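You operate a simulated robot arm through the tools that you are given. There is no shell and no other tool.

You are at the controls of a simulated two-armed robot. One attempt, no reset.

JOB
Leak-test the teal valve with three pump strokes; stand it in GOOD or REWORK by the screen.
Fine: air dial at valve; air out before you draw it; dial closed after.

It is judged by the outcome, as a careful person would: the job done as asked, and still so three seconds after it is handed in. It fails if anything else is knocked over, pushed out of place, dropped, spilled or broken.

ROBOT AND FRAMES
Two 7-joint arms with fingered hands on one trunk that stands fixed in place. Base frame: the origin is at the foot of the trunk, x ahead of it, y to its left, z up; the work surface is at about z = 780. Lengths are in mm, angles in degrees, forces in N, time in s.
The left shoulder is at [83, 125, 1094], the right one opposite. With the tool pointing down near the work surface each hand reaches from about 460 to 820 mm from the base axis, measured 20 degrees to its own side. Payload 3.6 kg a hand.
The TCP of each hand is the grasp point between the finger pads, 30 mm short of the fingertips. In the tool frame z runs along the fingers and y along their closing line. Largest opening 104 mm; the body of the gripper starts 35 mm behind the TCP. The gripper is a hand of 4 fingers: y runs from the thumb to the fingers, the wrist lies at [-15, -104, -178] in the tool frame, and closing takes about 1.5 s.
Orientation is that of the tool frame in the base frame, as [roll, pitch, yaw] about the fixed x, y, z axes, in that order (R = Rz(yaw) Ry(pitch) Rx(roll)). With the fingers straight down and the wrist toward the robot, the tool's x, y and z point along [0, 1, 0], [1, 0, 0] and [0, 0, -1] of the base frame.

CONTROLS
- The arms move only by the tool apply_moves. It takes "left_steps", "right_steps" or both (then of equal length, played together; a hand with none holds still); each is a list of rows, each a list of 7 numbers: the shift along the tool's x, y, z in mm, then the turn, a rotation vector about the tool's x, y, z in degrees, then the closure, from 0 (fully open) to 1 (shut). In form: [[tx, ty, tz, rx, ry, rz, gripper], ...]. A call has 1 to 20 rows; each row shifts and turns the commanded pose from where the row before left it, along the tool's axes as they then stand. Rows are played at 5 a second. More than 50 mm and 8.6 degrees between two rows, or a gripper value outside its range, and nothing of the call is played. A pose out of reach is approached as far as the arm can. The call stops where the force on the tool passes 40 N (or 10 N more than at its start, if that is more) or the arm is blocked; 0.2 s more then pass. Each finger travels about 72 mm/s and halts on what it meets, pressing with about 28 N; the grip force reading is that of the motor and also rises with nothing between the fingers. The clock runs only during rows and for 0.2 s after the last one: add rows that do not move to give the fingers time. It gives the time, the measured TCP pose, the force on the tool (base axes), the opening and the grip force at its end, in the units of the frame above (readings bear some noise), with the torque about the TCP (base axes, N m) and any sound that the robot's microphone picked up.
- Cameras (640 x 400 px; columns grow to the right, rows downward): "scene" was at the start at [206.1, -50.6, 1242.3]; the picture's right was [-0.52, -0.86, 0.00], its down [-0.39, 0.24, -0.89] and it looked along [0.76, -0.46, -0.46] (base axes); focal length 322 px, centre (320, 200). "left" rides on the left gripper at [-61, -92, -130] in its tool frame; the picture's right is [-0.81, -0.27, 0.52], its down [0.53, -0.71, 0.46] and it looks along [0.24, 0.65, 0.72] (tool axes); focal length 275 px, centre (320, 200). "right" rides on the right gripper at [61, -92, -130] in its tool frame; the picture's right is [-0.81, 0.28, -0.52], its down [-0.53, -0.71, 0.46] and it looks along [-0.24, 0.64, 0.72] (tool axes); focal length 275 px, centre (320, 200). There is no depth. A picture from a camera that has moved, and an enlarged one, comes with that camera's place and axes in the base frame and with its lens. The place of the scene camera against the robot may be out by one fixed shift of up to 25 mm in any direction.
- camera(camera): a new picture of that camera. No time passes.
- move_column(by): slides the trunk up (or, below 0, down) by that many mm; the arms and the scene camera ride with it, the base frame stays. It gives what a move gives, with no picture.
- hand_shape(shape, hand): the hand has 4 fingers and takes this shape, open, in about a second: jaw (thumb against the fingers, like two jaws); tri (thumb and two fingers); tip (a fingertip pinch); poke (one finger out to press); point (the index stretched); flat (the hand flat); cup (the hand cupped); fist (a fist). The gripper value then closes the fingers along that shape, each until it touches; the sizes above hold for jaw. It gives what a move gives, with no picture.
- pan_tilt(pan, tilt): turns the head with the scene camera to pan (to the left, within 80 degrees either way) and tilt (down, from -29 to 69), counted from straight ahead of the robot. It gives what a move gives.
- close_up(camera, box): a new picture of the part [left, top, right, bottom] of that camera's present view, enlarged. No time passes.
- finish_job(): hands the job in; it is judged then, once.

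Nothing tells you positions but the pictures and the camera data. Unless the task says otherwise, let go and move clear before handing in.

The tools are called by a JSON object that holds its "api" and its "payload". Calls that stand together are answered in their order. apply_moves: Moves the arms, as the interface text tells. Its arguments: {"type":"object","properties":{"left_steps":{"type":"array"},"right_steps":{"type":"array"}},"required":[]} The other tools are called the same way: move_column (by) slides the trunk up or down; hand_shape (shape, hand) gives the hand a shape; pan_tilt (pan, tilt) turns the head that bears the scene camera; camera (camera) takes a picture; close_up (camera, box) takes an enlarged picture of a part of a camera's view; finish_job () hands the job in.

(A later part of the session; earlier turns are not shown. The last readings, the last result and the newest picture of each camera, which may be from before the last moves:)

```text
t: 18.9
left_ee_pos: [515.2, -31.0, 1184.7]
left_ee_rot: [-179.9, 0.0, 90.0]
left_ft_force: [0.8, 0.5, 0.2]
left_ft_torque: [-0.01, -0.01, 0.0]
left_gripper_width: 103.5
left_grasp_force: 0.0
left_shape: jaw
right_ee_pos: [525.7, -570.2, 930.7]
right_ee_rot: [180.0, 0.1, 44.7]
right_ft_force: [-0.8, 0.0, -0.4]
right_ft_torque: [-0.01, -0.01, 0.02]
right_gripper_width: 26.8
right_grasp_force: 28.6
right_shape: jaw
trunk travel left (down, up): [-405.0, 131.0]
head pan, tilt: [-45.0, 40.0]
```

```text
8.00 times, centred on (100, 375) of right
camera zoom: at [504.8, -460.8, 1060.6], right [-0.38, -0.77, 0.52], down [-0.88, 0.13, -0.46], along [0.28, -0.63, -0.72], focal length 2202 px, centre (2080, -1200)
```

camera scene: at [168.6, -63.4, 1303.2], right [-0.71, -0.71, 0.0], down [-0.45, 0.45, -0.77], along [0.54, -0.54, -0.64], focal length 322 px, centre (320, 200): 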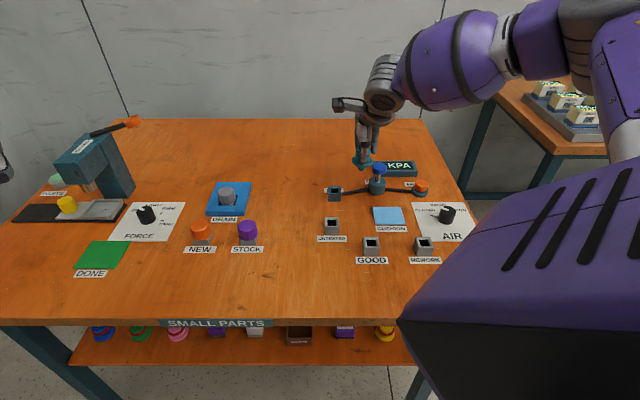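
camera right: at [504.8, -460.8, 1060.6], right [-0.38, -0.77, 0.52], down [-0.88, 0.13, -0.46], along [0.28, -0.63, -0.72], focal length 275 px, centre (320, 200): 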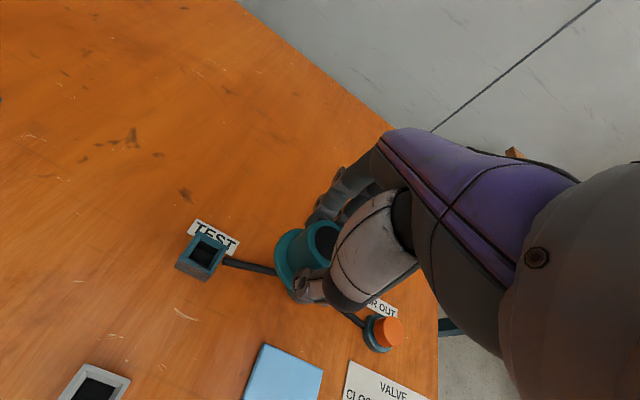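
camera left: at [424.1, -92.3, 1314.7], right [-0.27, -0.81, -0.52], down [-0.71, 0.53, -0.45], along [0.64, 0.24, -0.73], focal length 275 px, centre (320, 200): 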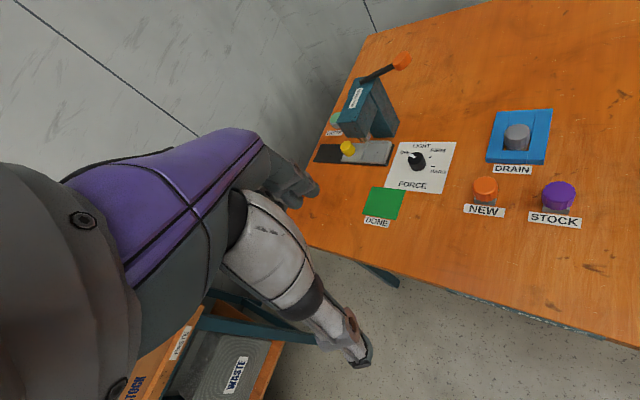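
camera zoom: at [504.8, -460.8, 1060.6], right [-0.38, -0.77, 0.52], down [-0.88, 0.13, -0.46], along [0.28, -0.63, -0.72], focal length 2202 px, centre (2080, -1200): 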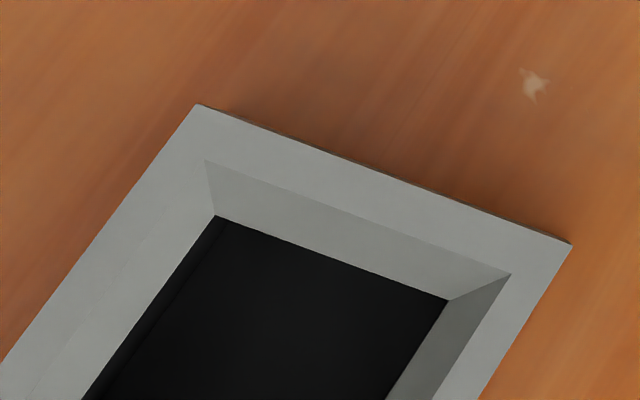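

Clear view: TEST socket centre ≈ (571,-528), with a chamfered lead-in, and the valve's stem reaches about 65 mm below the TCP. I'll move over the socket and lower until the stem is just above it, then check alignment.

{"api": "apply_moves", "payload": {"right_steps": [[21, 0.3, 0, 0, 0, 0.0, 1], [21, 0.3, 0, 0, 0, 0, 1], [21.2, 0.3, 0, 0, 0, 0, 1], [0, 0, 20, 0, 0, 0, 1], [0, 0, 20, 0, 0, 0, 1], [0, 0, 6, 0, 0, 0, 1], [0, 0, 0, 0, 0, 0, 1]]}}

{"api": "close_up", "payload": {"camera": "scene", "box": [300, 150, 380, 210]}}

{"api": "camera", "payload": {"camera": "right"}}

```text
t: 20.5
left_ee_pos: [515.5, -31.3, 1184.0]
left_ee_rot: [-179.9, -0.1, 90.1]
left_ft_force: [0.4, 0.1, 0.7]
left_ft_torque: [0.01, 0.02, -0.01]
left_gripper_width: 103.6
left_grasp_force: 0.0
left_shape: jaw
right_ee_pos: [571.9, -525.2, 884.7]
right_ee_rot: [-180.0, 0.0, 44.8]
right_ft_force: [0.4, -0.7, -1.2]
right_ft_torque: [0.01, -0.02, 0.01]
right_gripper_width: 26.7
right_grasp_force: 27.9
right_shape: jaw
trunk travel left (down, up): [-405.0, 131.0]
head pan, tilt: [-45.0, 40.0]
```

```text
6.67 times, centred on (340, 180) of scene
camera zoom: at [168.9, -63.5, 1303.1], right [-0.71, -0.71, 0.0], down [-0.45, 0.45, -0.77], along [0.54, -0.54, -0.64], focal length 2148 px, centre (187, 333)
```

zoom: 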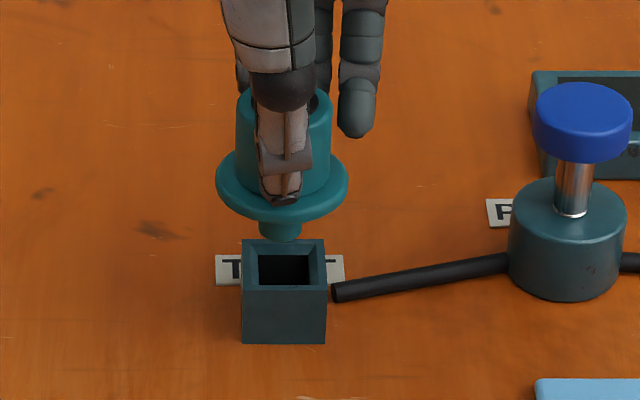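

```text
taken
camera right: at [550.0, -416.7, 1014.4], right [-0.38, -0.77, 0.52], down [-0.88, 0.13, -0.46], along [0.28, -0.63, -0.72], focal length 275 px, centre (320, 200)
```

right: 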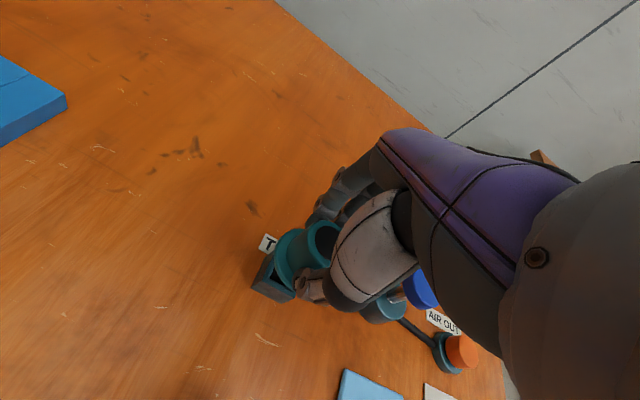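

Alignment is within ~2 mm, well inside the socket's clearance and chamfer. I'll nudge 1.5 mm and lower slowly, watching force.

{"api": "apply_moves", "payload": {"right_steps": [[-1.5, 0, 5, 0, 0, 0, 1], [0, 0, 6, 0, 0, 0, 1], [0, 0, 6, 0, 0, 0, 1], [0, 0, 6, 0, 0, 0, 1], [0, 0, 5, 0, 0, 0, 1], [0, 0, 0, 0, 0, 0, 1]]}}

{"api": "close_up", "payload": {"camera": "scene", "box": [300, 150, 380, 210]}}

```text
t: 21.9
left_ee_pos: [516.2, -31.3, 1183.2]
left_ee_rot: [-179.9, -0.1, 89.9]
left_ft_force: [0.2, -0.3, -0.2]
left_ft_torque: [0.0, -0.01, -0.02]
left_gripper_width: 103.9
left_grasp_force: 0.0
left_shape: jaw
right_ee_pos: [571.4, -525.8, 856.2]
right_ee_rot: [180.0, 0.1, 44.8]
right_ft_force: [2.9, -3.1, -0.4]
right_ft_torque: [-0.17, -0.18, 0.02]
right_gripper_width: 26.5
right_grasp_force: 28.0
right_shape: jaw
trunk travel left (down, up): [-405.0, 131.0]
head pan, tilt: [-45.0, 40.0]
```

```text
6.67 times, centred on (340, 180) of scene
camera zoom: at [169.1, -63.8, 1303.1], right [-0.71, -0.71, 0.0], down [-0.45, 0.45, -0.77], along [0.54, -0.54, -0.64], focal length 2148 px, centre (187, 333)
```

zoom: 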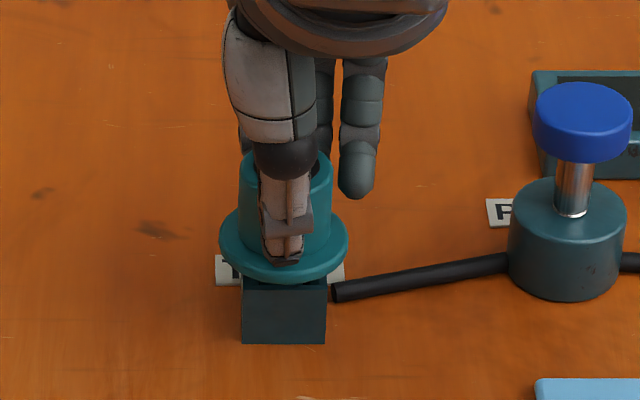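

A light 4 N side force pushes the tool forward, so I'll shift 2 mm that way and finish lowering.

{"api": "apply_moves", "payload": {"right_steps": [[0, 1.5, 0, 0, 0, 0, 1], [0, 0.5, 3, 0, 0, 0, 1], [0, 0, 3, 0, 0, 0, 1], [0, 0, 2, 0, 0, 0, 1], [0, 0, 0, 0, 0, 0, 1]]}}

{"api": "close_up", "payload": {"camera": "scene", "box": [300, 150, 380, 210]}}

```text
t: 23.1
left_ee_pos: [515.2, -29.9, 1184.1]
left_ee_rot: [180.0, 0.0, 90.0]
left_ft_force: [0.7, 0.2, -0.7]
left_ft_torque: [0.0, 0.01, -0.01]
left_gripper_width: 103.9
left_grasp_force: 0.0
left_shape: jaw
right_ee_pos: [572.4, -527.5, 848.4]
right_ee_rot: [180.0, 0.0, 44.8]
right_ft_force: [-0.8, -0.4, -0.6]
right_ft_torque: [-0.02, -0.01, 0.01]
right_gripper_width: 26.7
right_grasp_force: 28.3
right_shape: jaw
trunk travel left (down, up): [-405.0, 131.0]
head pan, tilt: [-45.0, 40.0]
```

```text
6.67 times, centred on (340, 180) of scene
camera zoom: at [168.8, -63.6, 1303.1], right [-0.71, -0.71, 0.0], down [-0.45, 0.45, -0.77], along [0.54, -0.54, -0.64], focal length 2148 px, centre (187, 333)
```

zoom: 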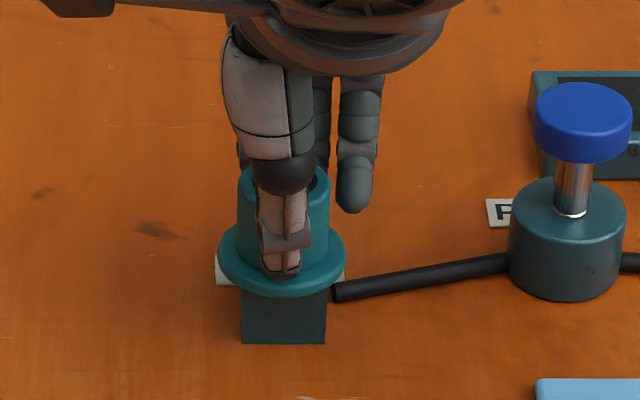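

Side force is gone. I'll lower the last millimetres until it seats.

{"api": "apply_moves", "payload": {"right_steps": [[0, 0, 1, 0, 0, 0, 1], [0, 0, 1, 0, 0, 0, 1], [0, 0, 1, 0, 0, 0, 1], [0, 0, 0, 0, 0, 0, 1]]}}

```text
t: 24.1
left_ee_pos: [515.6, -30.0, 1185.1]
left_ee_rot: [-180.0, -0.1, 90.0]
left_ft_force: [-0.3, 0.0, -0.3]
left_ft_torque: [-0.04, 0.02, 0.0]
left_gripper_width: 103.4
left_grasp_force: 0.0
left_shape: jaw
right_ee_pos: [572.4, -526.6, 846.7]
right_ee_rot: [179.9, 0.0, 44.8]
right_ft_force: [-0.9, -1.0, 4.9]
right_ft_torque: [-0.02, -0.01, -0.01]
right_gripper_width: 27.1
right_grasp_force: 28.2
right_shape: jaw
trunk travel left (down, up): [-405.0, 131.0]
head pan, tilt: [-45.0, 40.0]
```

It has seated (5 N up at z≈846.7). A slight extra press, then open and rise clear.

{"api": "apply_moves", "payload": {"right_steps": [[0, 0, 1.5, 0, 0, 0, 1], [0, 0, 0, 0, 0, 0, 1], [0, 0, -2, 0, 0, 0, 0.75], [0, 0, 0, 0, 0, 0, 0.6], [0, 0, 0, 0, 0, 0, 0.4], [0, 0, 0, 0, 0, 0, 0.2], [0, 0, 0, 0, 0, 0, 0], [0, 0, 0, 0, 0, 0, 0], [0, 0, 0, 0, 0, 0, 0]]}}

{"api": "close_up", "payload": {"camera": "scene", "box": [300, 150, 380, 210]}}

{"api": "camera", "payload": {"camera": "right"}}

```text
t: 26.1
left_ee_pos: [516.2, -30.9, 1184.8]
left_ee_rot: [-179.9, 0.0, 90.0]
left_ft_force: [-0.1, -0.3, 0.1]
left_ft_torque: [0.01, -0.01, -0.01]
left_gripper_width: 103.5
left_grasp_force: 0.1
left_shape: jaw
right_ee_pos: [573.8, -526.2, 846.0]
right_ee_rot: [180.0, 0.0, 44.7]
right_ft_force: [-0.3, 0.0, 0.0]
right_ft_torque: [-0.03, -0.04, -0.04]
right_gripper_width: 103.6
right_grasp_force: 0.0
right_shape: jaw
trunk travel left (down, up): [-405.0, 131.0]
head pan, tilt: [-45.0, 40.0]
```

```text
6.67 times, centred on (340, 180) of scene
camera zoom: at [168.8, -63.6, 1303.1], right [-0.71, -0.71, 0.0], down [-0.45, 0.45, -0.77], along [0.54, -0.54, -0.64], focal length 2148 px, centre (187, 333)
```

zoom: 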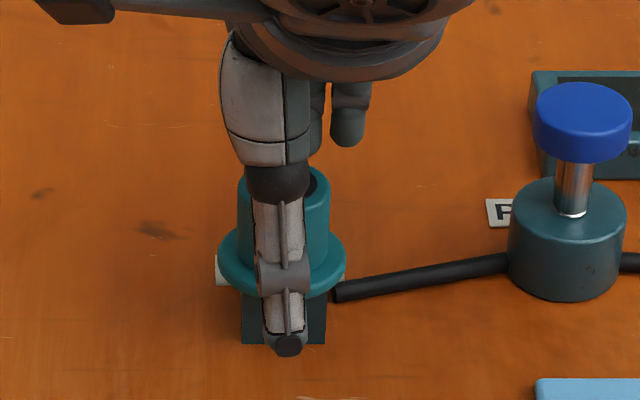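

```text
taken
camera right: at [550.8, -419.2, 976.7], right [-0.38, -0.77, 0.52], down [-0.88, 0.13, -0.45], along [0.28, -0.63, -0.72], focal length 275 px, centre (320, 200)
```

right: 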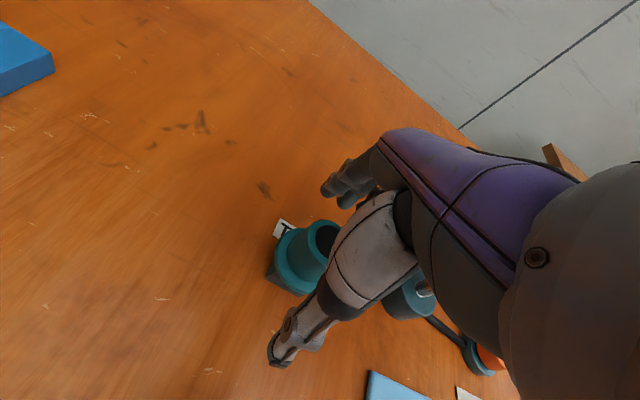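

Valve released and standing in TEST. I'll rise straight up, then carry the open hand at z≈930 to beside the AIR dial for a near-vertical view of it.

{"api": "apply_moves", "payload": {"right_steps": [[0, 0, -15, 0, 0, 0, 0], [0, 0, -25, 0, 0, 0, 0], [0, 0, -25, 0, 0, 0, 0], [0, 0, -20, 0, 0, 0, 0], [-39.3, -6.9, 0, 0, 0, 0, 0], [-39.3, -6.9, 0, 0, 0, 0, 0], [-39.3, -6.9, 0, 0, 0, 0, 0], [-39.3, -6.9, 0, 0, 0, 0, 0], [-39.3, -6.9, 0, 0, 0, 0, 0], [-39.3, -6.9, 0, 0, 0, 0, 0], [-39.3, -6.9, 0, 0, 0, 0, 0], [-39.3, -6.9, 0, 0, 0, 0, 0], [0, 0, 0, 0, 0, 0, 0]]}}

{"api": "camera", "payload": {"camera": "right"}}

{"api": "camera", "payload": {"camera": "scene"}}

```text
t: 28.9
left_ee_pos: [515.9, -31.7, 1184.7]
left_ee_rot: [-179.9, 0.1, 90.0]
left_ft_force: [0.1, 0.0, 0.2]
left_ft_torque: [0.0, 0.03, 0.03]
left_gripper_width: 103.7
left_grasp_force: 0.1
left_shape: jaw
right_ee_pos: [309.0, -711.5, 930.1]
right_ee_rot: [180.0, 0.0, 44.8]
right_ft_force: [0.3, 0.9, 0.2]
right_ft_torque: [0.02, 0.0, 0.01]
right_gripper_width: 103.8
right_grasp_force: 0.1
right_shape: jaw
trunk travel left (down, up): [-405.0, 131.0]
head pan, tilt: [-45.0, 40.0]
```

```text
taken
camera right: at [288.4, -602.1, 1061.9], right [-0.38, -0.77, 0.52], down [-0.88, 0.13, -0.45], along [0.28, -0.63, -0.72], focal length 275 px, centre (320, 200)
```

right: 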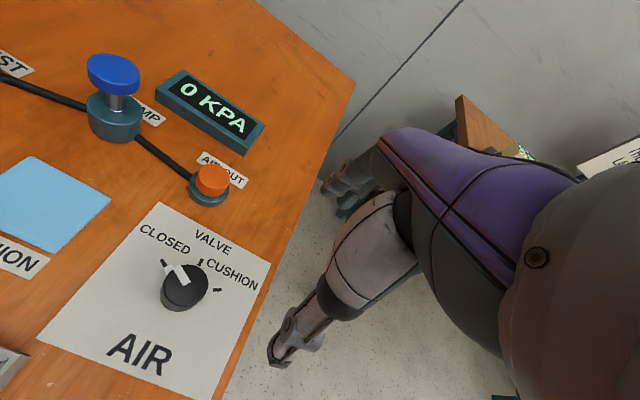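

```text
taken
camera scene: at [169.0, -63.4, 1303.1], right [-0.71, -0.71, 0.0], down [-0.45, 0.45, -0.77], along [0.54, -0.54, -0.64], focal length 322 px, centre (320, 200)
```

scene: 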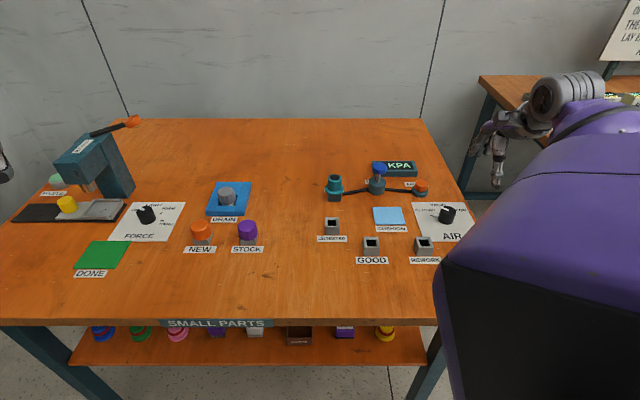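

An excellent view of the dial and screen ("0 KPA"). Zooming in on the dial and rig.

{"api": "close_up", "payload": {"camera": "right", "box": [130, 215, 274, 305]}}

{"api": "close_up", "payload": {"camera": "right", "box": [60, 40, 280, 220]}}

{"api": "close_up", "payload": {"camera": "scene", "box": [310, 155, 390, 205]}}

```text
4.44 times, centred on (202, 260) of right
camera zoom: at [288.4, -602.1, 1061.9], right [-0.38, -0.77, 0.52], down [-0.88, 0.13, -0.45], along [0.28, -0.63, -0.72], focal length 1224 px, centre (844, -67)
```

zoom: 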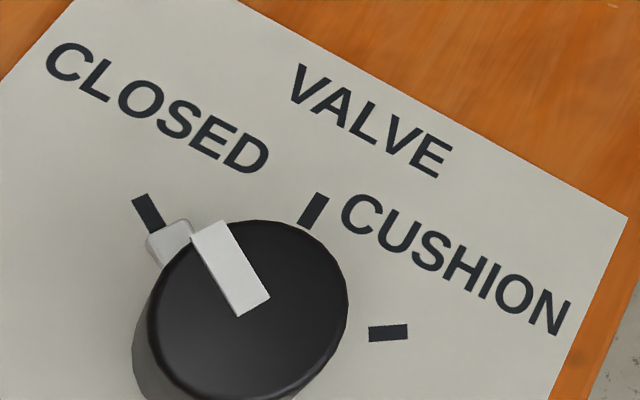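

```text
2.22 times, centred on (170, 130) of right
camera zoom: at [288.4, -602.1, 1061.9], right [-0.38, -0.77, 0.52], down [-0.88, 0.13, -0.45], along [0.28, -0.63, -0.72], focal length 612 px, centre (653, 356)
```

zoom: 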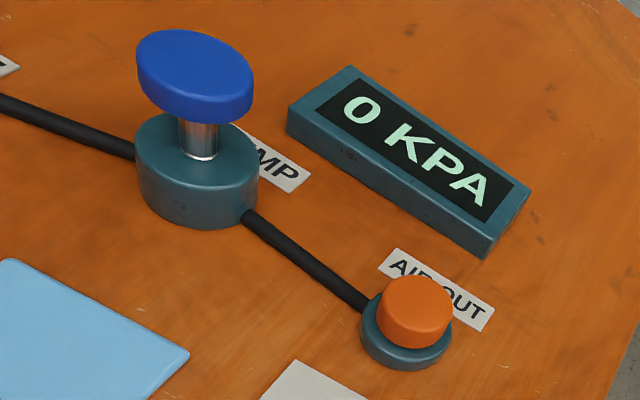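

```text
8.00 times, centred on (350, 180) of scene
camera zoom: at [169.0, -63.4, 1303.1], right [-0.71, -0.71, 0.0], down [-0.45, 0.45, -0.77], along [0.54, -0.54, -0.64], focal length 2578 px, centre (80, 360)
```

zoom: 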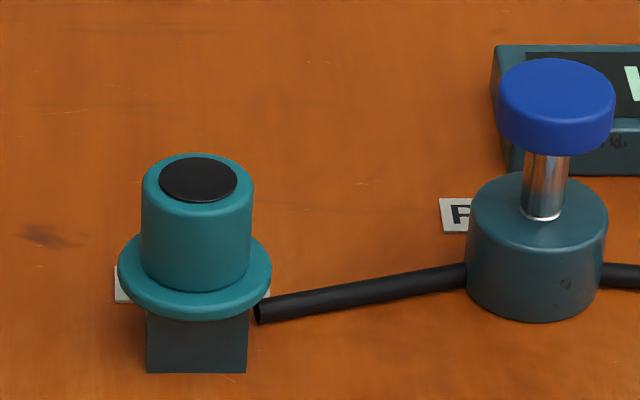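

Valve is flush in TEST. Dial solved: centre ≈ (332,-649), ticks 60° apart — CLOSED at +15°, VALVE at -45°, CUSHION at -105° (base azimuth). I'll hover over the knob and test whether the wrist can turn the needed 60°.

{"api": "apply_moves", "payload": {"right_steps": [[30, -14, 10, 0, 0, 0, 0], [30.2, -14.1, 15, 0, 0, 0, 0], [0, 0, 20, 0, 0, 0, 0], [0, 0, 0, 0, 0, 0, 0]]}}

{"api": "apply_moves", "payload": {"right_steps": [[0, 0, 0, 0, 0, 7.5, 0], [0, 0, 0, 0, 0, 7.5, 0], [0, 0, 0, 0, 0, 7.5, 0], [0, 0, 0, 0, 0, 7.5, 0], [0, 0, 0, 0, 0, 7.5, 0], [0, 0, 0, 0, 0, 7.5, 0], [0, 0, 0, 0, 0, 7.5, 0], [0, 0, 0, 0, 0, 7.5, 0], [0, 0, 0, 0, 0, 0, 0]]}}

```text
t: 29.9
left_ee_pos: [514.4, -31.0, 1184.5]
left_ee_rot: [180.0, 0.0, 89.9]
left_ft_force: [-0.2, 0.0, 0.4]
left_ft_torque: [0.0, 0.01, 0.01]
left_gripper_width: 103.7
left_grasp_force: 0.2
left_shape: jaw
right_ee_pos: [334.1, -647.9, 888.7]
right_ee_rot: [-180.0, 0.1, 44.8]
right_ft_force: [0.0, 0.6, -0.9]
right_ft_torque: [0.02, 0.02, 0.01]
right_gripper_width: 103.8
right_grasp_force: 0.0
right_shape: jaw
trunk travel left (down, up): [-405.0, 131.0]
head pan, tilt: [-45.0, 40.0]
```

```text
t: 31.9
left_ee_pos: [516.3, -32.4, 1184.9]
left_ee_rot: [-180.0, -0.1, 90.0]
left_ft_force: [-0.1, 0.4, -0.4]
left_ft_torque: [0.01, 0.0, -0.03]
left_gripper_width: 103.6
left_grasp_force: 0.0
left_shape: jaw
right_ee_pos: [332.9, -646.6, 886.8]
right_ee_rot: [-180.0, 0.0, -15.3]
right_ft_force: [0.1, -0.1, -0.3]
right_ft_torque: [0.03, 0.0, -0.03]
right_gripper_width: 103.7
right_grasp_force: 0.0
right_shape: jaw
trunk travel left (down, up): [-405.0, 131.0]
head pan, tilt: [-45.0, 40.0]
```

The 60° turn is within reach. A check picture from here, then I'll turn back to grip.

{"api": "camera", "payload": {"camera": "right"}}

{"api": "apply_moves", "payload": {"right_steps": [[0, 0, 0, 0, 0, -7.5, 0], [0, 0, 0, 0, 0, -7.5, 0], [0, 0, 0, 0, 0, -7.5, 0], [0, 0, 0, 0, 0, -7.5, 0], [0, 0, 0, 0, 0, -7.5, 0], [0, 0, 0, 0, 0, -7.5, 0], [0, 0, 0, 0, 0, -7.5, 0], [0, 0, 0, 0, 0, -7.5, 0], [0, 0, 0, 0, 0, 0, 0]]}}

{"api": "camera", "payload": {"camera": "right"}}

{"api": "close_up", "payload": {"camera": "scene", "box": [390, 150, 510, 240]}}

```text
taken
camera right: at [416.0, -575.1, 1017.0], right [-0.85, -0.05, 0.52], down [-0.33, 0.83, -0.46], along [-0.41, -0.56, -0.72], focal length 275 px, centre (320, 200)
```

right: 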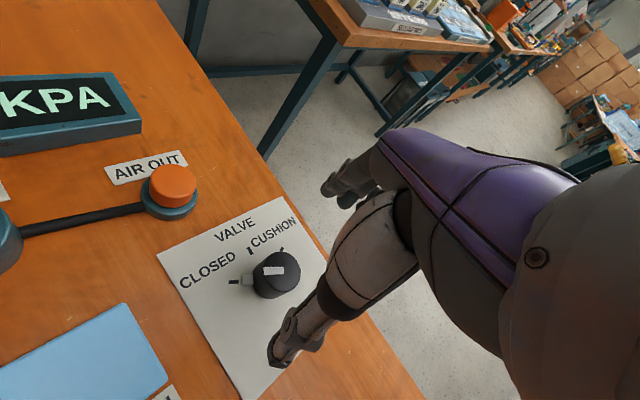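

```text
t: 33.9
left_ee_pos: [515.2, -31.2, 1185.0]
left_ee_rot: [-179.9, -0.1, 89.9]
left_ft_force: [0.6, -0.2, 0.0]
left_ft_torque: [0.01, -0.01, -0.01]
left_gripper_width: 103.7
left_grasp_force: 0.0
left_shape: jaw
right_ee_pos: [333.0, -647.9, 886.9]
right_ee_rot: [180.0, 0.0, 44.9]
right_ft_force: [-0.9, -0.5, -1.1]
right_ft_torque: [0.0, 0.0, -0.03]
right_gripper_width: 103.6
right_grasp_force: 0.1
right_shape: jaw
trunk travel left (down, up): [-405.0, 131.0]
head pan, tilt: [-45.0, 40.0]
```

```text
taken
camera right: at [311.6, -539.6, 1016.7], right [-0.38, -0.77, 0.52], down [-0.88, 0.13, -0.45], along [0.28, -0.63, -0.72], focal length 275 px, centre (320, 200)
```

right: 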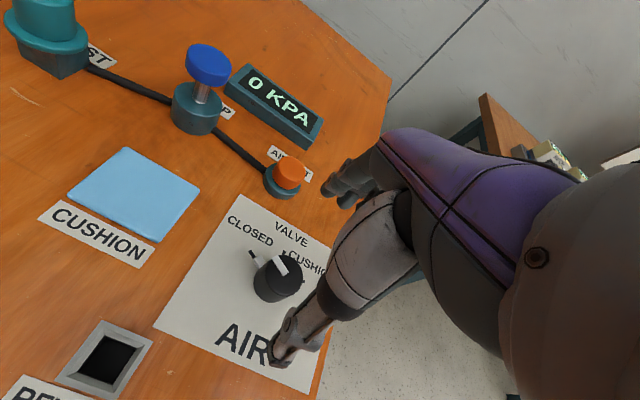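

```text
4.44 times, centred on (450, 195) of scene
camera zoom: at [168.9, -63.5, 1303.1], right [-0.71, -0.71, 0.0], down [-0.45, 0.45, -0.77], along [0.54, -0.54, -0.64], focal length 1432 px, centre (-258, 222)
```

zoom: 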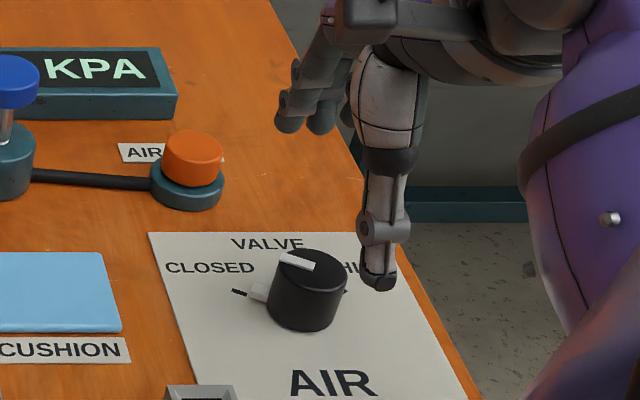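

The TCP sits over the knob axis. I'll partly close (to keep fingers off the AIR OUT button), descend so the fingertips are at about z 792, and grip the knob.

{"api": "apply_moves", "payload": {"right_steps": [[0, 0, 0, 0, 0, 0, 0.15], [0, 0, 0, 0, 0, 0, 0.3], [0, 0, 0, 0, 0, 0, 0.3], [0, 0, 20, 0, 0, 0, 0.3], [0, 0, 20, 0, 0, 0, 0.3], [0, 0, 15, 0, 0, 0, 0.3], [0, 0, 9, 0, 0, 0, 0.3], [0, 0, 0, 0, 0, 0, 0.3]]}}

{"api": "camera", "payload": {"camera": "right"}}

{"api": "close_up", "payload": {"camera": "scene", "box": [390, 150, 510, 240]}}

```text
t: 35.7
left_ee_pos: [514.3, -31.1, 1183.6]
left_ee_rot: [-179.9, 0.0, 90.1]
left_ft_force: [0.4, -0.1, -0.1]
left_ft_torque: [0.01, 0.03, 0.01]
left_gripper_width: 103.6
left_grasp_force: 0.1
left_shape: jaw
right_ee_pos: [333.5, -648.4, 821.6]
right_ee_rot: [-179.9, 0.0, 44.8]
right_ft_force: [-0.1, -0.1, 0.3]
right_ft_torque: [0.02, 0.02, 0.05]
right_gripper_width: 73.1
right_grasp_force: 0.1
right_shape: jaw
trunk travel left (down, up): [-405.0, 131.0]
head pan, tilt: [-45.0, 40.0]
```

```text
taken
camera right: at [311.4, -539.5, 952.9], right [-0.38, -0.77, 0.52], down [-0.88, 0.13, -0.45], along [0.28, -0.63, -0.72], focal length 275 px, centre (320, 200)
```

right: 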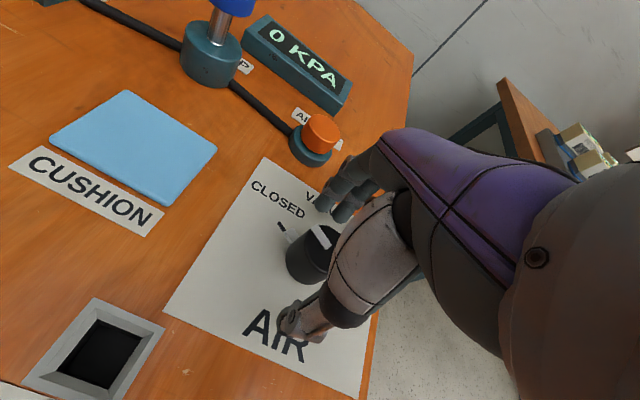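

```text
4.44 times, centred on (450, 195) of scene
camera zoom: at [168.8, -63.5, 1303.1], right [-0.71, -0.71, 0.0], down [-0.45, 0.45, -0.77], along [0.54, -0.54, -0.64], focal length 1432 px, centre (-258, 222)
```

zoom: 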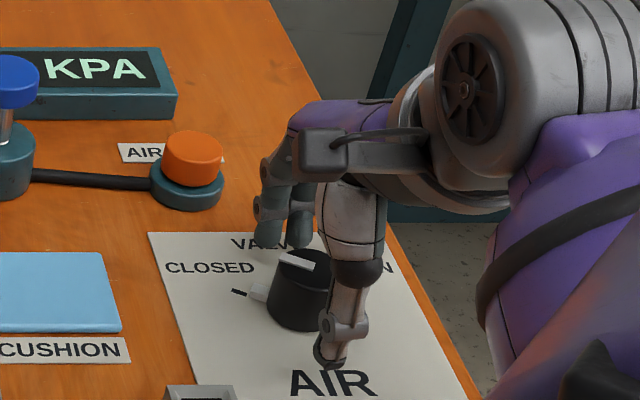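

Fingers straddle the knob with the pointer clear. Closing on the knob now.

{"api": "apply_moves", "payload": {"right_steps": [[0, 0, 0, 0, 0, 0, 0.45], [0, 0, 0, 0, 0, 0, 0.6], [0, 0, 0, 0, 0, 0, 0.8], [0, 0, 0, 0, 0, 0, 1], [0, 0, 0, 0, 0, 0, 1], [0, 0, 0, 0, 0, 0, 1]]}}

{"api": "close_up", "payload": {"camera": "scene", "box": [390, 150, 510, 240]}}

{"api": "camera", "payload": {"camera": "right"}}

```text
t: 37.1
left_ee_pos: [515.8, -30.5, 1183.6]
left_ee_rot: [180.0, 0.0, 90.1]
left_ft_force: [0.1, 0.4, 0.8]
left_ft_torque: [0.01, -0.02, 0.01]
left_gripper_width: 103.6
left_grasp_force: 0.0
left_shape: jaw
right_ee_pos: [332.3, -647.6, 823.2]
right_ee_rot: [-179.9, -0.1, 44.8]
right_ft_force: [-1.6, 3.3, -1.2]
right_ft_torque: [0.1, -0.01, -0.02]
right_gripper_width: 26.3
right_grasp_force: 27.9
right_shape: jaw
trunk travel left (down, up): [-405.0, 131.0]
head pan, tilt: [-45.0, 40.0]
```

```text
4.44 times, centred on (450, 195) of scene
camera zoom: at [168.8, -63.4, 1303.1], right [-0.71, -0.71, 0.0], down [-0.45, 0.45, -0.77], along [0.54, -0.54, -0.64], focal length 1432 px, centre (-258, 222)
```

zoom: 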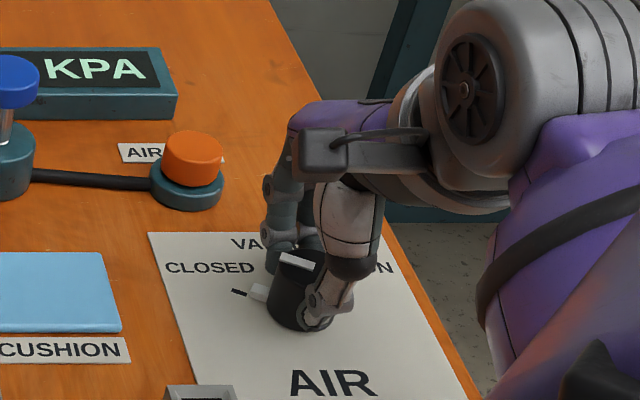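

```text
taken
camera right: at [311.4, -539.3, 953.0], right [-0.38, -0.77, 0.52], down [-0.88, 0.13, -0.45], along [0.28, -0.63, -0.73], focal length 275 px, centre (320, 200)
```

right: 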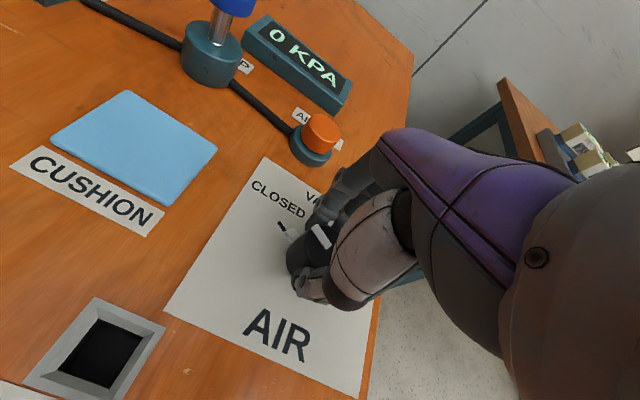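

Knob gripped. I'll turn the first 30° toward VALVE and check.

{"api": "apply_moves", "payload": {"right_steps": [[0, 0, 0, 0, 0, 6, 1], [0, 0, 0, 0, 0, 6, 1], [0, 0, 0, 0, 0, 6, 1], [0, 0, 0, 0, 0, 6, 1], [0, 0, 0, 0, 0, 6, 1], [0, 0, 0, 0, 0, 0, 1]]}}

{"api": "close_up", "payload": {"camera": "scene", "box": [390, 150, 510, 240]}}

{"api": "camera", "payload": {"camera": "right"}}

```text
t: 38.5
left_ee_pos: [514.7, -31.7, 1185.3]
left_ee_rot: [-179.8, -0.1, 90.0]
left_ft_force: [0.8, 0.7, -0.1]
left_ft_torque: [0.0, 0.02, 0.01]
left_gripper_width: 103.8
left_grasp_force: 0.1
left_shape: jaw
right_ee_pos: [334.1, -647.2, 822.3]
right_ee_rot: [179.9, 0.0, 14.8]
right_ft_force: [5.2, -2.1, 0.0]
right_ft_torque: [-0.07, -0.09, 0.03]
right_gripper_width: 26.1
right_grasp_force: 28.2
right_shape: jaw
trunk travel left (down, up): [-405.0, 131.0]
head pan, tilt: [-45.0, 40.0]
```

```text
4.44 times, centred on (450, 195) of scene
camera zoom: at [169.4, -63.7, 1303.1], right [-0.71, -0.71, 0.0], down [-0.45, 0.45, -0.77], along [0.54, -0.54, -0.64], focal length 1432 px, centre (-258, 222)
```

zoom: 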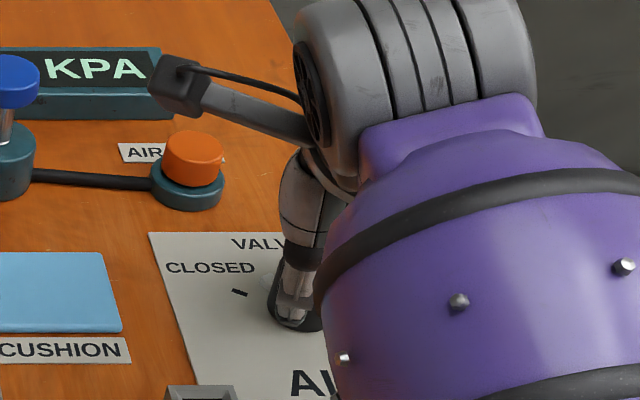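

```text
taken
camera right: at [369.4, -543.2, 952.8], right [-0.71, -0.47, 0.52], down [-0.7, 0.55, -0.46], along [-0.07, -0.69, -0.72], focal length 275 px, centre (320, 200)
```

right: 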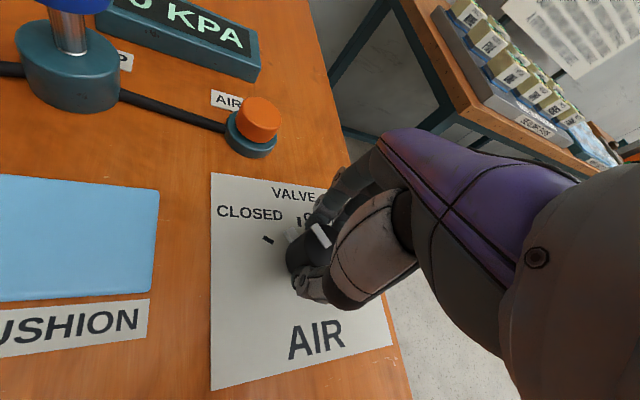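

The knob follows the hand. Turning the remaining 30°.

{"api": "apply_moves", "payload": {"right_steps": [[0, 0, 0, 0, 0, 6, 1], [0, 0, 0, 0, 0, 6, 1], [0, 0, 0, 0, 0, 6, 1], [0, 0, 0, 0, 0, 6, 1], [0, 0, 0, 0, 0, 6, 1], [0, 0, 0, 0, 0, 0, 1]]}}

{"api": "camera", "payload": {"camera": "right"}}

{"api": "close_up", "payload": {"camera": "right", "box": [230, 190, 358, 270]}}

```text
t: 39.9
left_ee_pos: [516.8, -30.9, 1184.6]
left_ee_rot: [-179.9, 0.0, 90.0]
left_ft_force: [0.1, 0.2, -0.3]
left_ft_torque: [-0.01, 0.0, 0.01]
left_gripper_width: 104.0
left_grasp_force: 0.1
left_shape: jaw
right_ee_pos: [334.5, -648.9, 822.4]
right_ee_rot: [179.9, -0.1, -15.2]
right_ft_force: [8.5, -5.2, 2.9]
right_ft_torque: [-0.21, -0.14, 0.04]
right_gripper_width: 26.6
right_grasp_force: 27.7
right_shape: jaw
trunk travel left (down, up): [-405.0, 131.0]
head pan, tilt: [-45.0, 40.0]
```

```text
taken
camera right: at [416.9, -575.4, 952.6], right [-0.85, -0.05, 0.52], down [-0.33, 0.83, -0.46], along [-0.4, -0.56, -0.72], focal length 275 px, centre (320, 200)
```

right: 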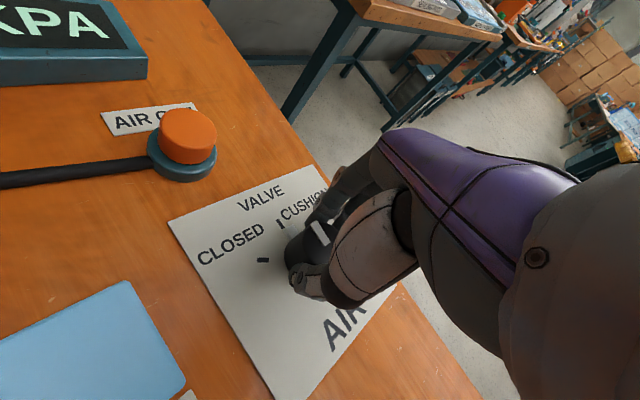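

```text
5.00 times, centred on (294, 230) of right
camera zoom: at [416.9, -575.4, 952.6], right [-0.85, -0.05, 0.52], down [-0.33, 0.83, -0.46], along [-0.4, -0.56, -0.72], focal length 1376 px, centre (450, 50)
```

zoom: 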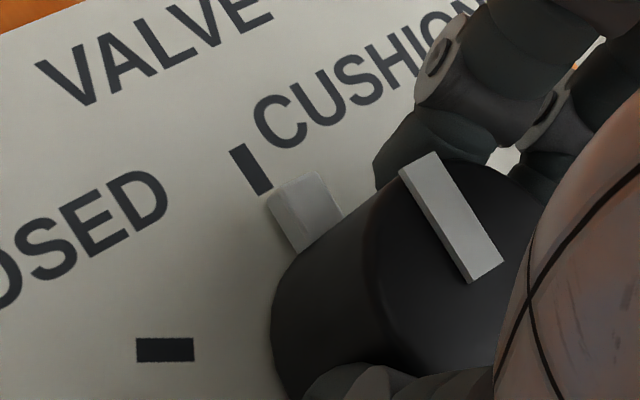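

The pointer looks lined up with the VALVE tick. I'll release, rise, and verify.

{"api": "apply_moves", "payload": {"right_steps": [[0, 0, 0, 0, 0, 0, 0.8], [0, 0, 0, 0, 0, 0, 0.6], [0, 0, 0, 0, 0, 0, 0.4], [0, 0, 0, 0, 0, 0, 0.3], [0, 0, 0, 0, 0, 0, 0.3], [0, 0, -20, 0, 0, 0, 0.3], [0, 0, -25, 0, 0, 0, 0.3], [0, 0, -25, 0, 0, 0, 0.3], [0, 0, -20, 0, 0, 0, 0.3], [0, 0, 0, 0, 0, 0, 0.3]]}}

{"api": "close_up", "payload": {"camera": "right", "box": [190, 210, 334, 300]}}

{"api": "camera", "payload": {"camera": "right"}}

{"api": "camera", "payload": {"camera": "scene"}}

```text
t: 42.1
left_ee_pos: [515.4, -31.1, 1184.8]
left_ee_rot: [-179.9, 0.0, 90.0]
left_ft_force: [0.3, -0.4, 0.5]
left_ft_torque: [-0.01, 0.02, 0.0]
left_gripper_width: 103.7
left_grasp_force: 0.1
left_shape: jaw
right_ee_pos: [332.6, -646.6, 912.7]
right_ee_rot: [180.0, 0.0, -15.2]
right_ft_force: [-0.1, -0.7, 0.1]
right_ft_torque: [0.04, -0.02, 0.02]
right_gripper_width: 72.4
right_grasp_force: 0.0
right_shape: jaw
trunk travel left (down, up): [-405.0, 131.0]
head pan, tilt: [-45.0, 40.0]
```

```text
4.44 times, centred on (262, 255) of right
camera zoom: at [415.6, -575.5, 1043.1], right [-0.85, -0.05, 0.52], down [-0.33, 0.83, -0.46], along [-0.4, -0.56, -0.72], focal length 1224 px, centre (578, -44)
```

zoom: 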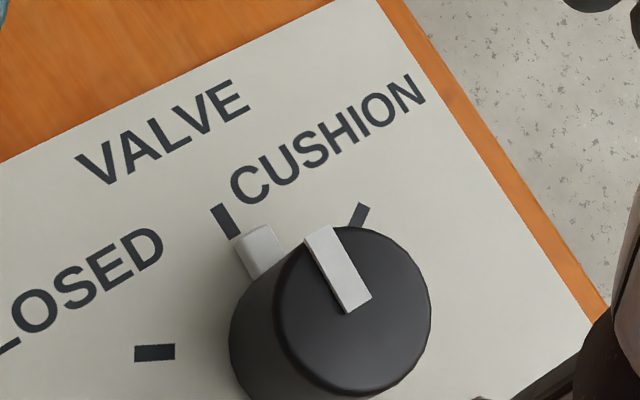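

```text
taken
camera right: at [415.6, -575.5, 1043.1], right [-0.85, -0.05, 0.52], down [-0.33, 0.83, -0.46], along [-0.4, -0.56, -0.72], focal length 275 px, centre (320, 200)
```

right: 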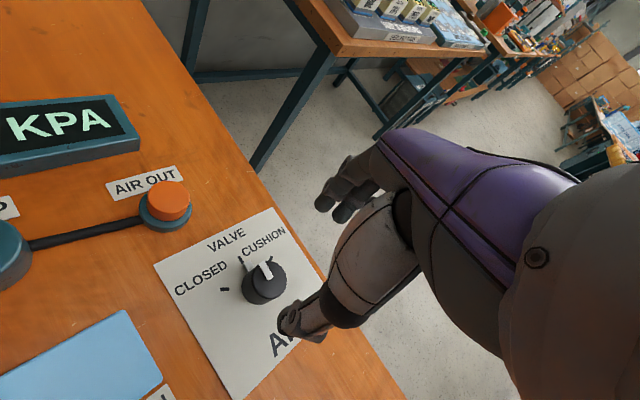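

```text
taken
camera scene: at [168.8, -63.6, 1303.1], right [-0.71, -0.71, 0.0], down [-0.45, 0.45, -0.77], along [0.54, -0.54, -0.64], focal length 322 px, centre (320, 200)
```

scene: 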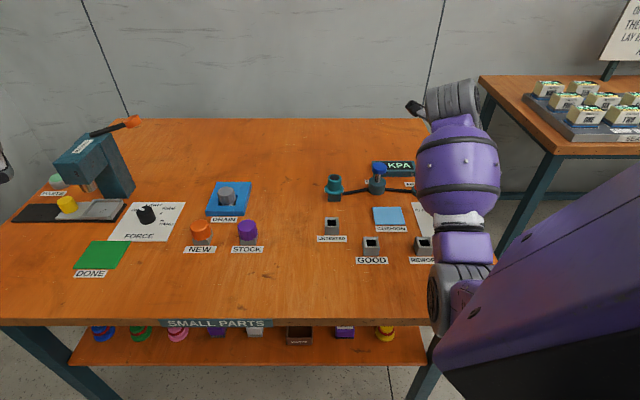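

The dial is squarely at VALVE. Next the pump: I'll turn the hand back, and move to a spot beside the pump at a safe height to view it and try the "poke" shape.

{"api": "apply_moves", "payload": {"right_steps": [[0, 0, -15, 0, 0, -7.5, 0.3], [0, 0, -15, 0, 0, -7.5, 0.3], [0, 0, -15, 0, 0, -7.5, 0.3], [0, 0, 0, 0, 0, -7.5, 0.3], [0, 0, 0, 0, 0, -7.5, 0.3], [0, 0, 0, 0, 0, -7.5, 0.3], [0, 0, 0, 0, 0, -7.5, 0.3], [0, 0, 0, 0, 0, -7.7, 0.3], [24, 34.6, 0, 0, 0, 0, 0.3], [24, 34.6, 0, 0, 0, 0, 0.3], [24, 34.6, 0, 0, 0, 0, 0.3], [24, 34.6, 0, 0, 0, 0, 0.3], [0, 0, 0, 0, 0, 0, 0.3]]}}

{"api": "camera", "payload": {"camera": "right"}}

{"api": "camera", "payload": {"camera": "scene"}}

```text
t: 44.9
left_ee_pos: [515.7, -32.9, 1185.1]
left_ee_rot: [180.0, 0.0, 89.9]
left_ft_force: [0.4, -1.3, 1.0]
left_ft_torque: [-0.03, -0.01, -0.01]
left_gripper_width: 103.8
left_grasp_force: 0.0
left_shape: jaw
right_ee_pos: [498.9, -678.7, 956.4]
right_ee_rot: [179.9, 0.1, 44.9]
right_ft_force: [0.7, 0.1, -0.2]
right_ft_torque: [-0.01, 0.02, -0.02]
right_gripper_width: 72.3
right_grasp_force: 0.0
right_shape: jaw
trunk travel left (down, up): [-405.0, 131.0]
head pan, tilt: [-45.0, 40.0]
```

```text
taken
camera right: at [477.1, -570.1, 1086.9], right [-0.38, -0.77, 0.52], down [-0.88, 0.13, -0.46], along [0.28, -0.63, -0.72], focal length 275 px, centre (320, 200)
```

right: 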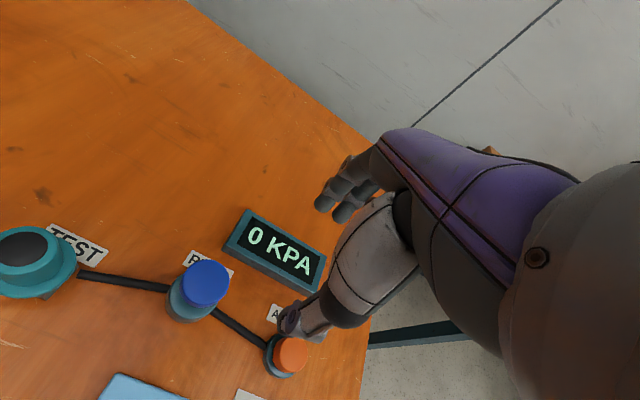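

```text
taken
camera scene: at [168.5, -63.6, 1303.2], right [-0.71, -0.71, 0.0], down [-0.45, 0.45, -0.77], along [0.54, -0.54, -0.64], focal length 322 px, centre (320, 200)
```

scene: 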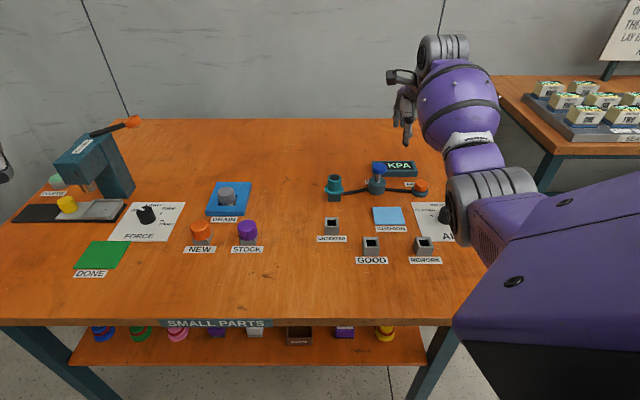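

Now I'll zoom on the pump and AIR OUT button from here, and then switch to the poke shape.

{"api": "close_up", "payload": {"camera": "right", "box": [150, 235, 310, 385]}}

{"api": "hand_shape", "payload": {"hand": "right", "shape": "poke"}}

{"api": "camera", "payload": {"camera": "right"}}

{"api": "close_up", "payload": {"camera": "scene", "box": [340, 40, 500, 200]}}

```text
2.67 times, centred on (230, 310) of right
camera zoom: at [477.1, -570.1, 1086.9], right [-0.38, -0.77, 0.52], down [-0.88, 0.13, -0.46], along [0.28, -0.63, -0.72], focal length 734 px, centre (560, -93)
```

zoom: 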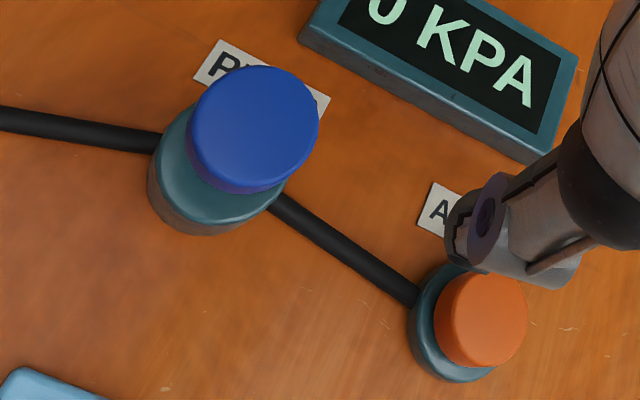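

```text
t: 45.8
left_ee_pos: [515.7, -30.4, 1185.1]
left_ee_rot: [-180.0, 0.0, 90.0]
left_ft_force: [-0.2, -0.4, -0.6]
left_ft_torque: [-0.03, -0.01, 0.0]
left_gripper_width: 103.9
left_grasp_force: 0.0
left_shape: jaw
right_ee_pos: [499.6, -678.0, 955.9]
right_ee_rot: [-180.0, -0.1, 45.1]
right_ft_force: [0.6, 0.1, -0.7]
right_ft_torque: [0.01, 0.0, 0.0]
right_gripper_width: 0.0
right_grasp_force: 0.1
right_shape: poke
trunk travel left (down, up): [-405.0, 131.0]
head pan, tilt: [-45.0, 40.0]
```

```text
taken
camera right: at [477.1, -569.8, 1086.7], right [-0.38, -0.77, 0.52], down [-0.88, 0.13, -0.45], along [0.28, -0.63, -0.72], focal length 275 px, centre (320, 200)
```

right: 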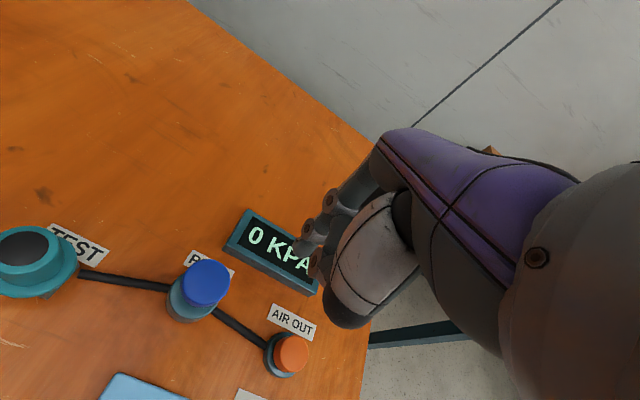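

```text
2.50 times, centred on (420, 120) of scene
camera zoom: at [168.8, -63.5, 1303.1], right [-0.71, -0.71, 0.0], down [-0.45, 0.45, -0.77], along [0.54, -0.54, -0.64], focal length 806 px, centre (70, 400)
```

zoom: 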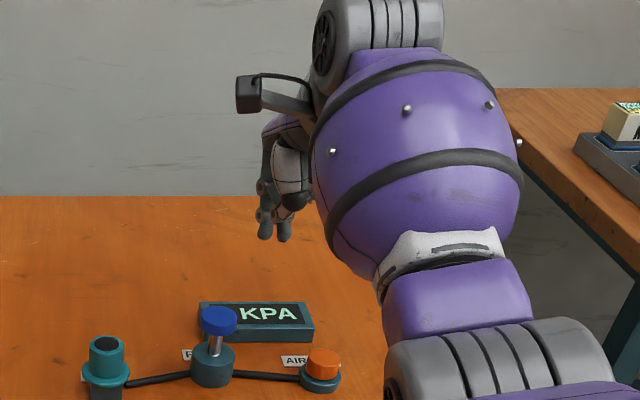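

{"api": "close_up", "payload": {"camera": "right", "box": [250, 160, 410, 320]}}

{"api": "close_up", "payload": {"camera": "scene", "box": [385, 70, 455, 150]}}

```text
2.50 times, centred on (330, 240) of right
camera zoom: at [477.1, -569.8, 1086.7], right [-0.38, -0.77, 0.52], down [-0.88, 0.13, -0.45], along [0.28, -0.63, -0.72], focal length 688 px, centre (295, 100)
```

zoom: 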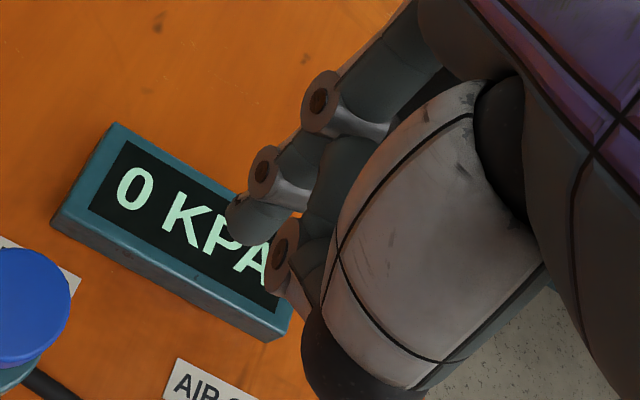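

```text
5.00 times, centred on (420, 110) of scene
camera zoom: at [168.8, -63.5, 1303.1], right [-0.71, -0.71, 0.0], down [-0.45, 0.45, -0.77], along [0.54, -0.54, -0.64], focal length 1611 px, centre (-180, 650)
```

zoom: 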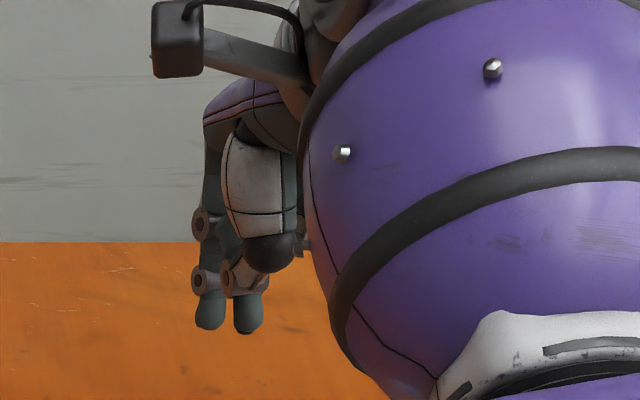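

The poke shape gives two neighbouring fingertips ~30 mm below the TCP, straddling it. Pump knob centre ≈ (516,-628), top ≈ 852; AIR OUT ≈ (431,-698). I'll move over the pump, tips ~20 mm above the knob.

{"api": "apply_moves", "payload": {"right_steps": [[23.5, -11.9, 0, 0, 0, 0, 0], [23.5, -11.9, 0, 0, 0, 0, 0], [0, 0, 20, 0, 0, 0, 0], [0, 0, 20, 0, 0, 0, 0], [0, 0, 10, 0, 0, 0, 0], [0, 0, 0, 0, 0, 0, 0]]}}

{"api": "camera", "payload": {"camera": "right"}}

{"api": "close_up", "payload": {"camera": "scene", "box": [330, 110, 450, 210]}}

```text
t: 47.2
left_ee_pos: [515.1, -31.2, 1185.0]
left_ee_rot: [179.9, -0.1, 90.1]
left_ft_force: [-0.4, 0.5, 0.3]
left_ft_torque: [-0.01, -0.03, -0.04]
left_gripper_width: 103.7
left_grasp_force: 0.1
left_shape: jaw
right_ee_pos: [514.9, -626.7, 906.5]
right_ee_rot: [-180.0, 0.0, 44.9]
right_ft_force: [0.6, -0.1, 0.8]
right_ft_torque: [0.01, 0.01, 0.01]
right_gripper_width: 0.0
right_grasp_force: 0.1
right_shape: poke
trunk travel left (down, up): [-405.0, 131.0]
head pan, tilt: [-45.0, 40.0]
```

```text
taken
camera right: at [493.5, -519.0, 1037.4], right [-0.38, -0.77, 0.52], down [-0.88, 0.13, -0.46], along [0.28, -0.63, -0.72], focal length 275 px, centre (320, 200)
```

right: 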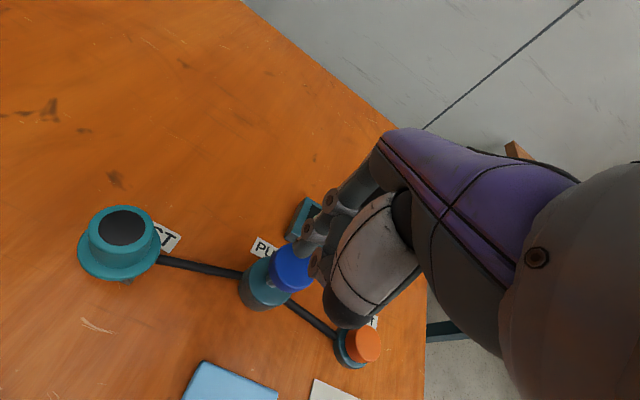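

```text
4.00 times, centred on (390, 160) of scene
camera zoom: at [168.8, -63.5, 1303.2], right [-0.71, -0.71, 0.0], down [-0.45, 0.45, -0.77], along [0.54, -0.54, -0.64], focal length 1289 px, centre (40, 360)
```

zoom: 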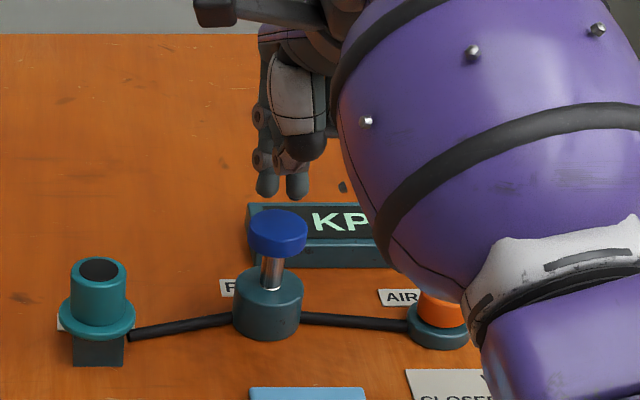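

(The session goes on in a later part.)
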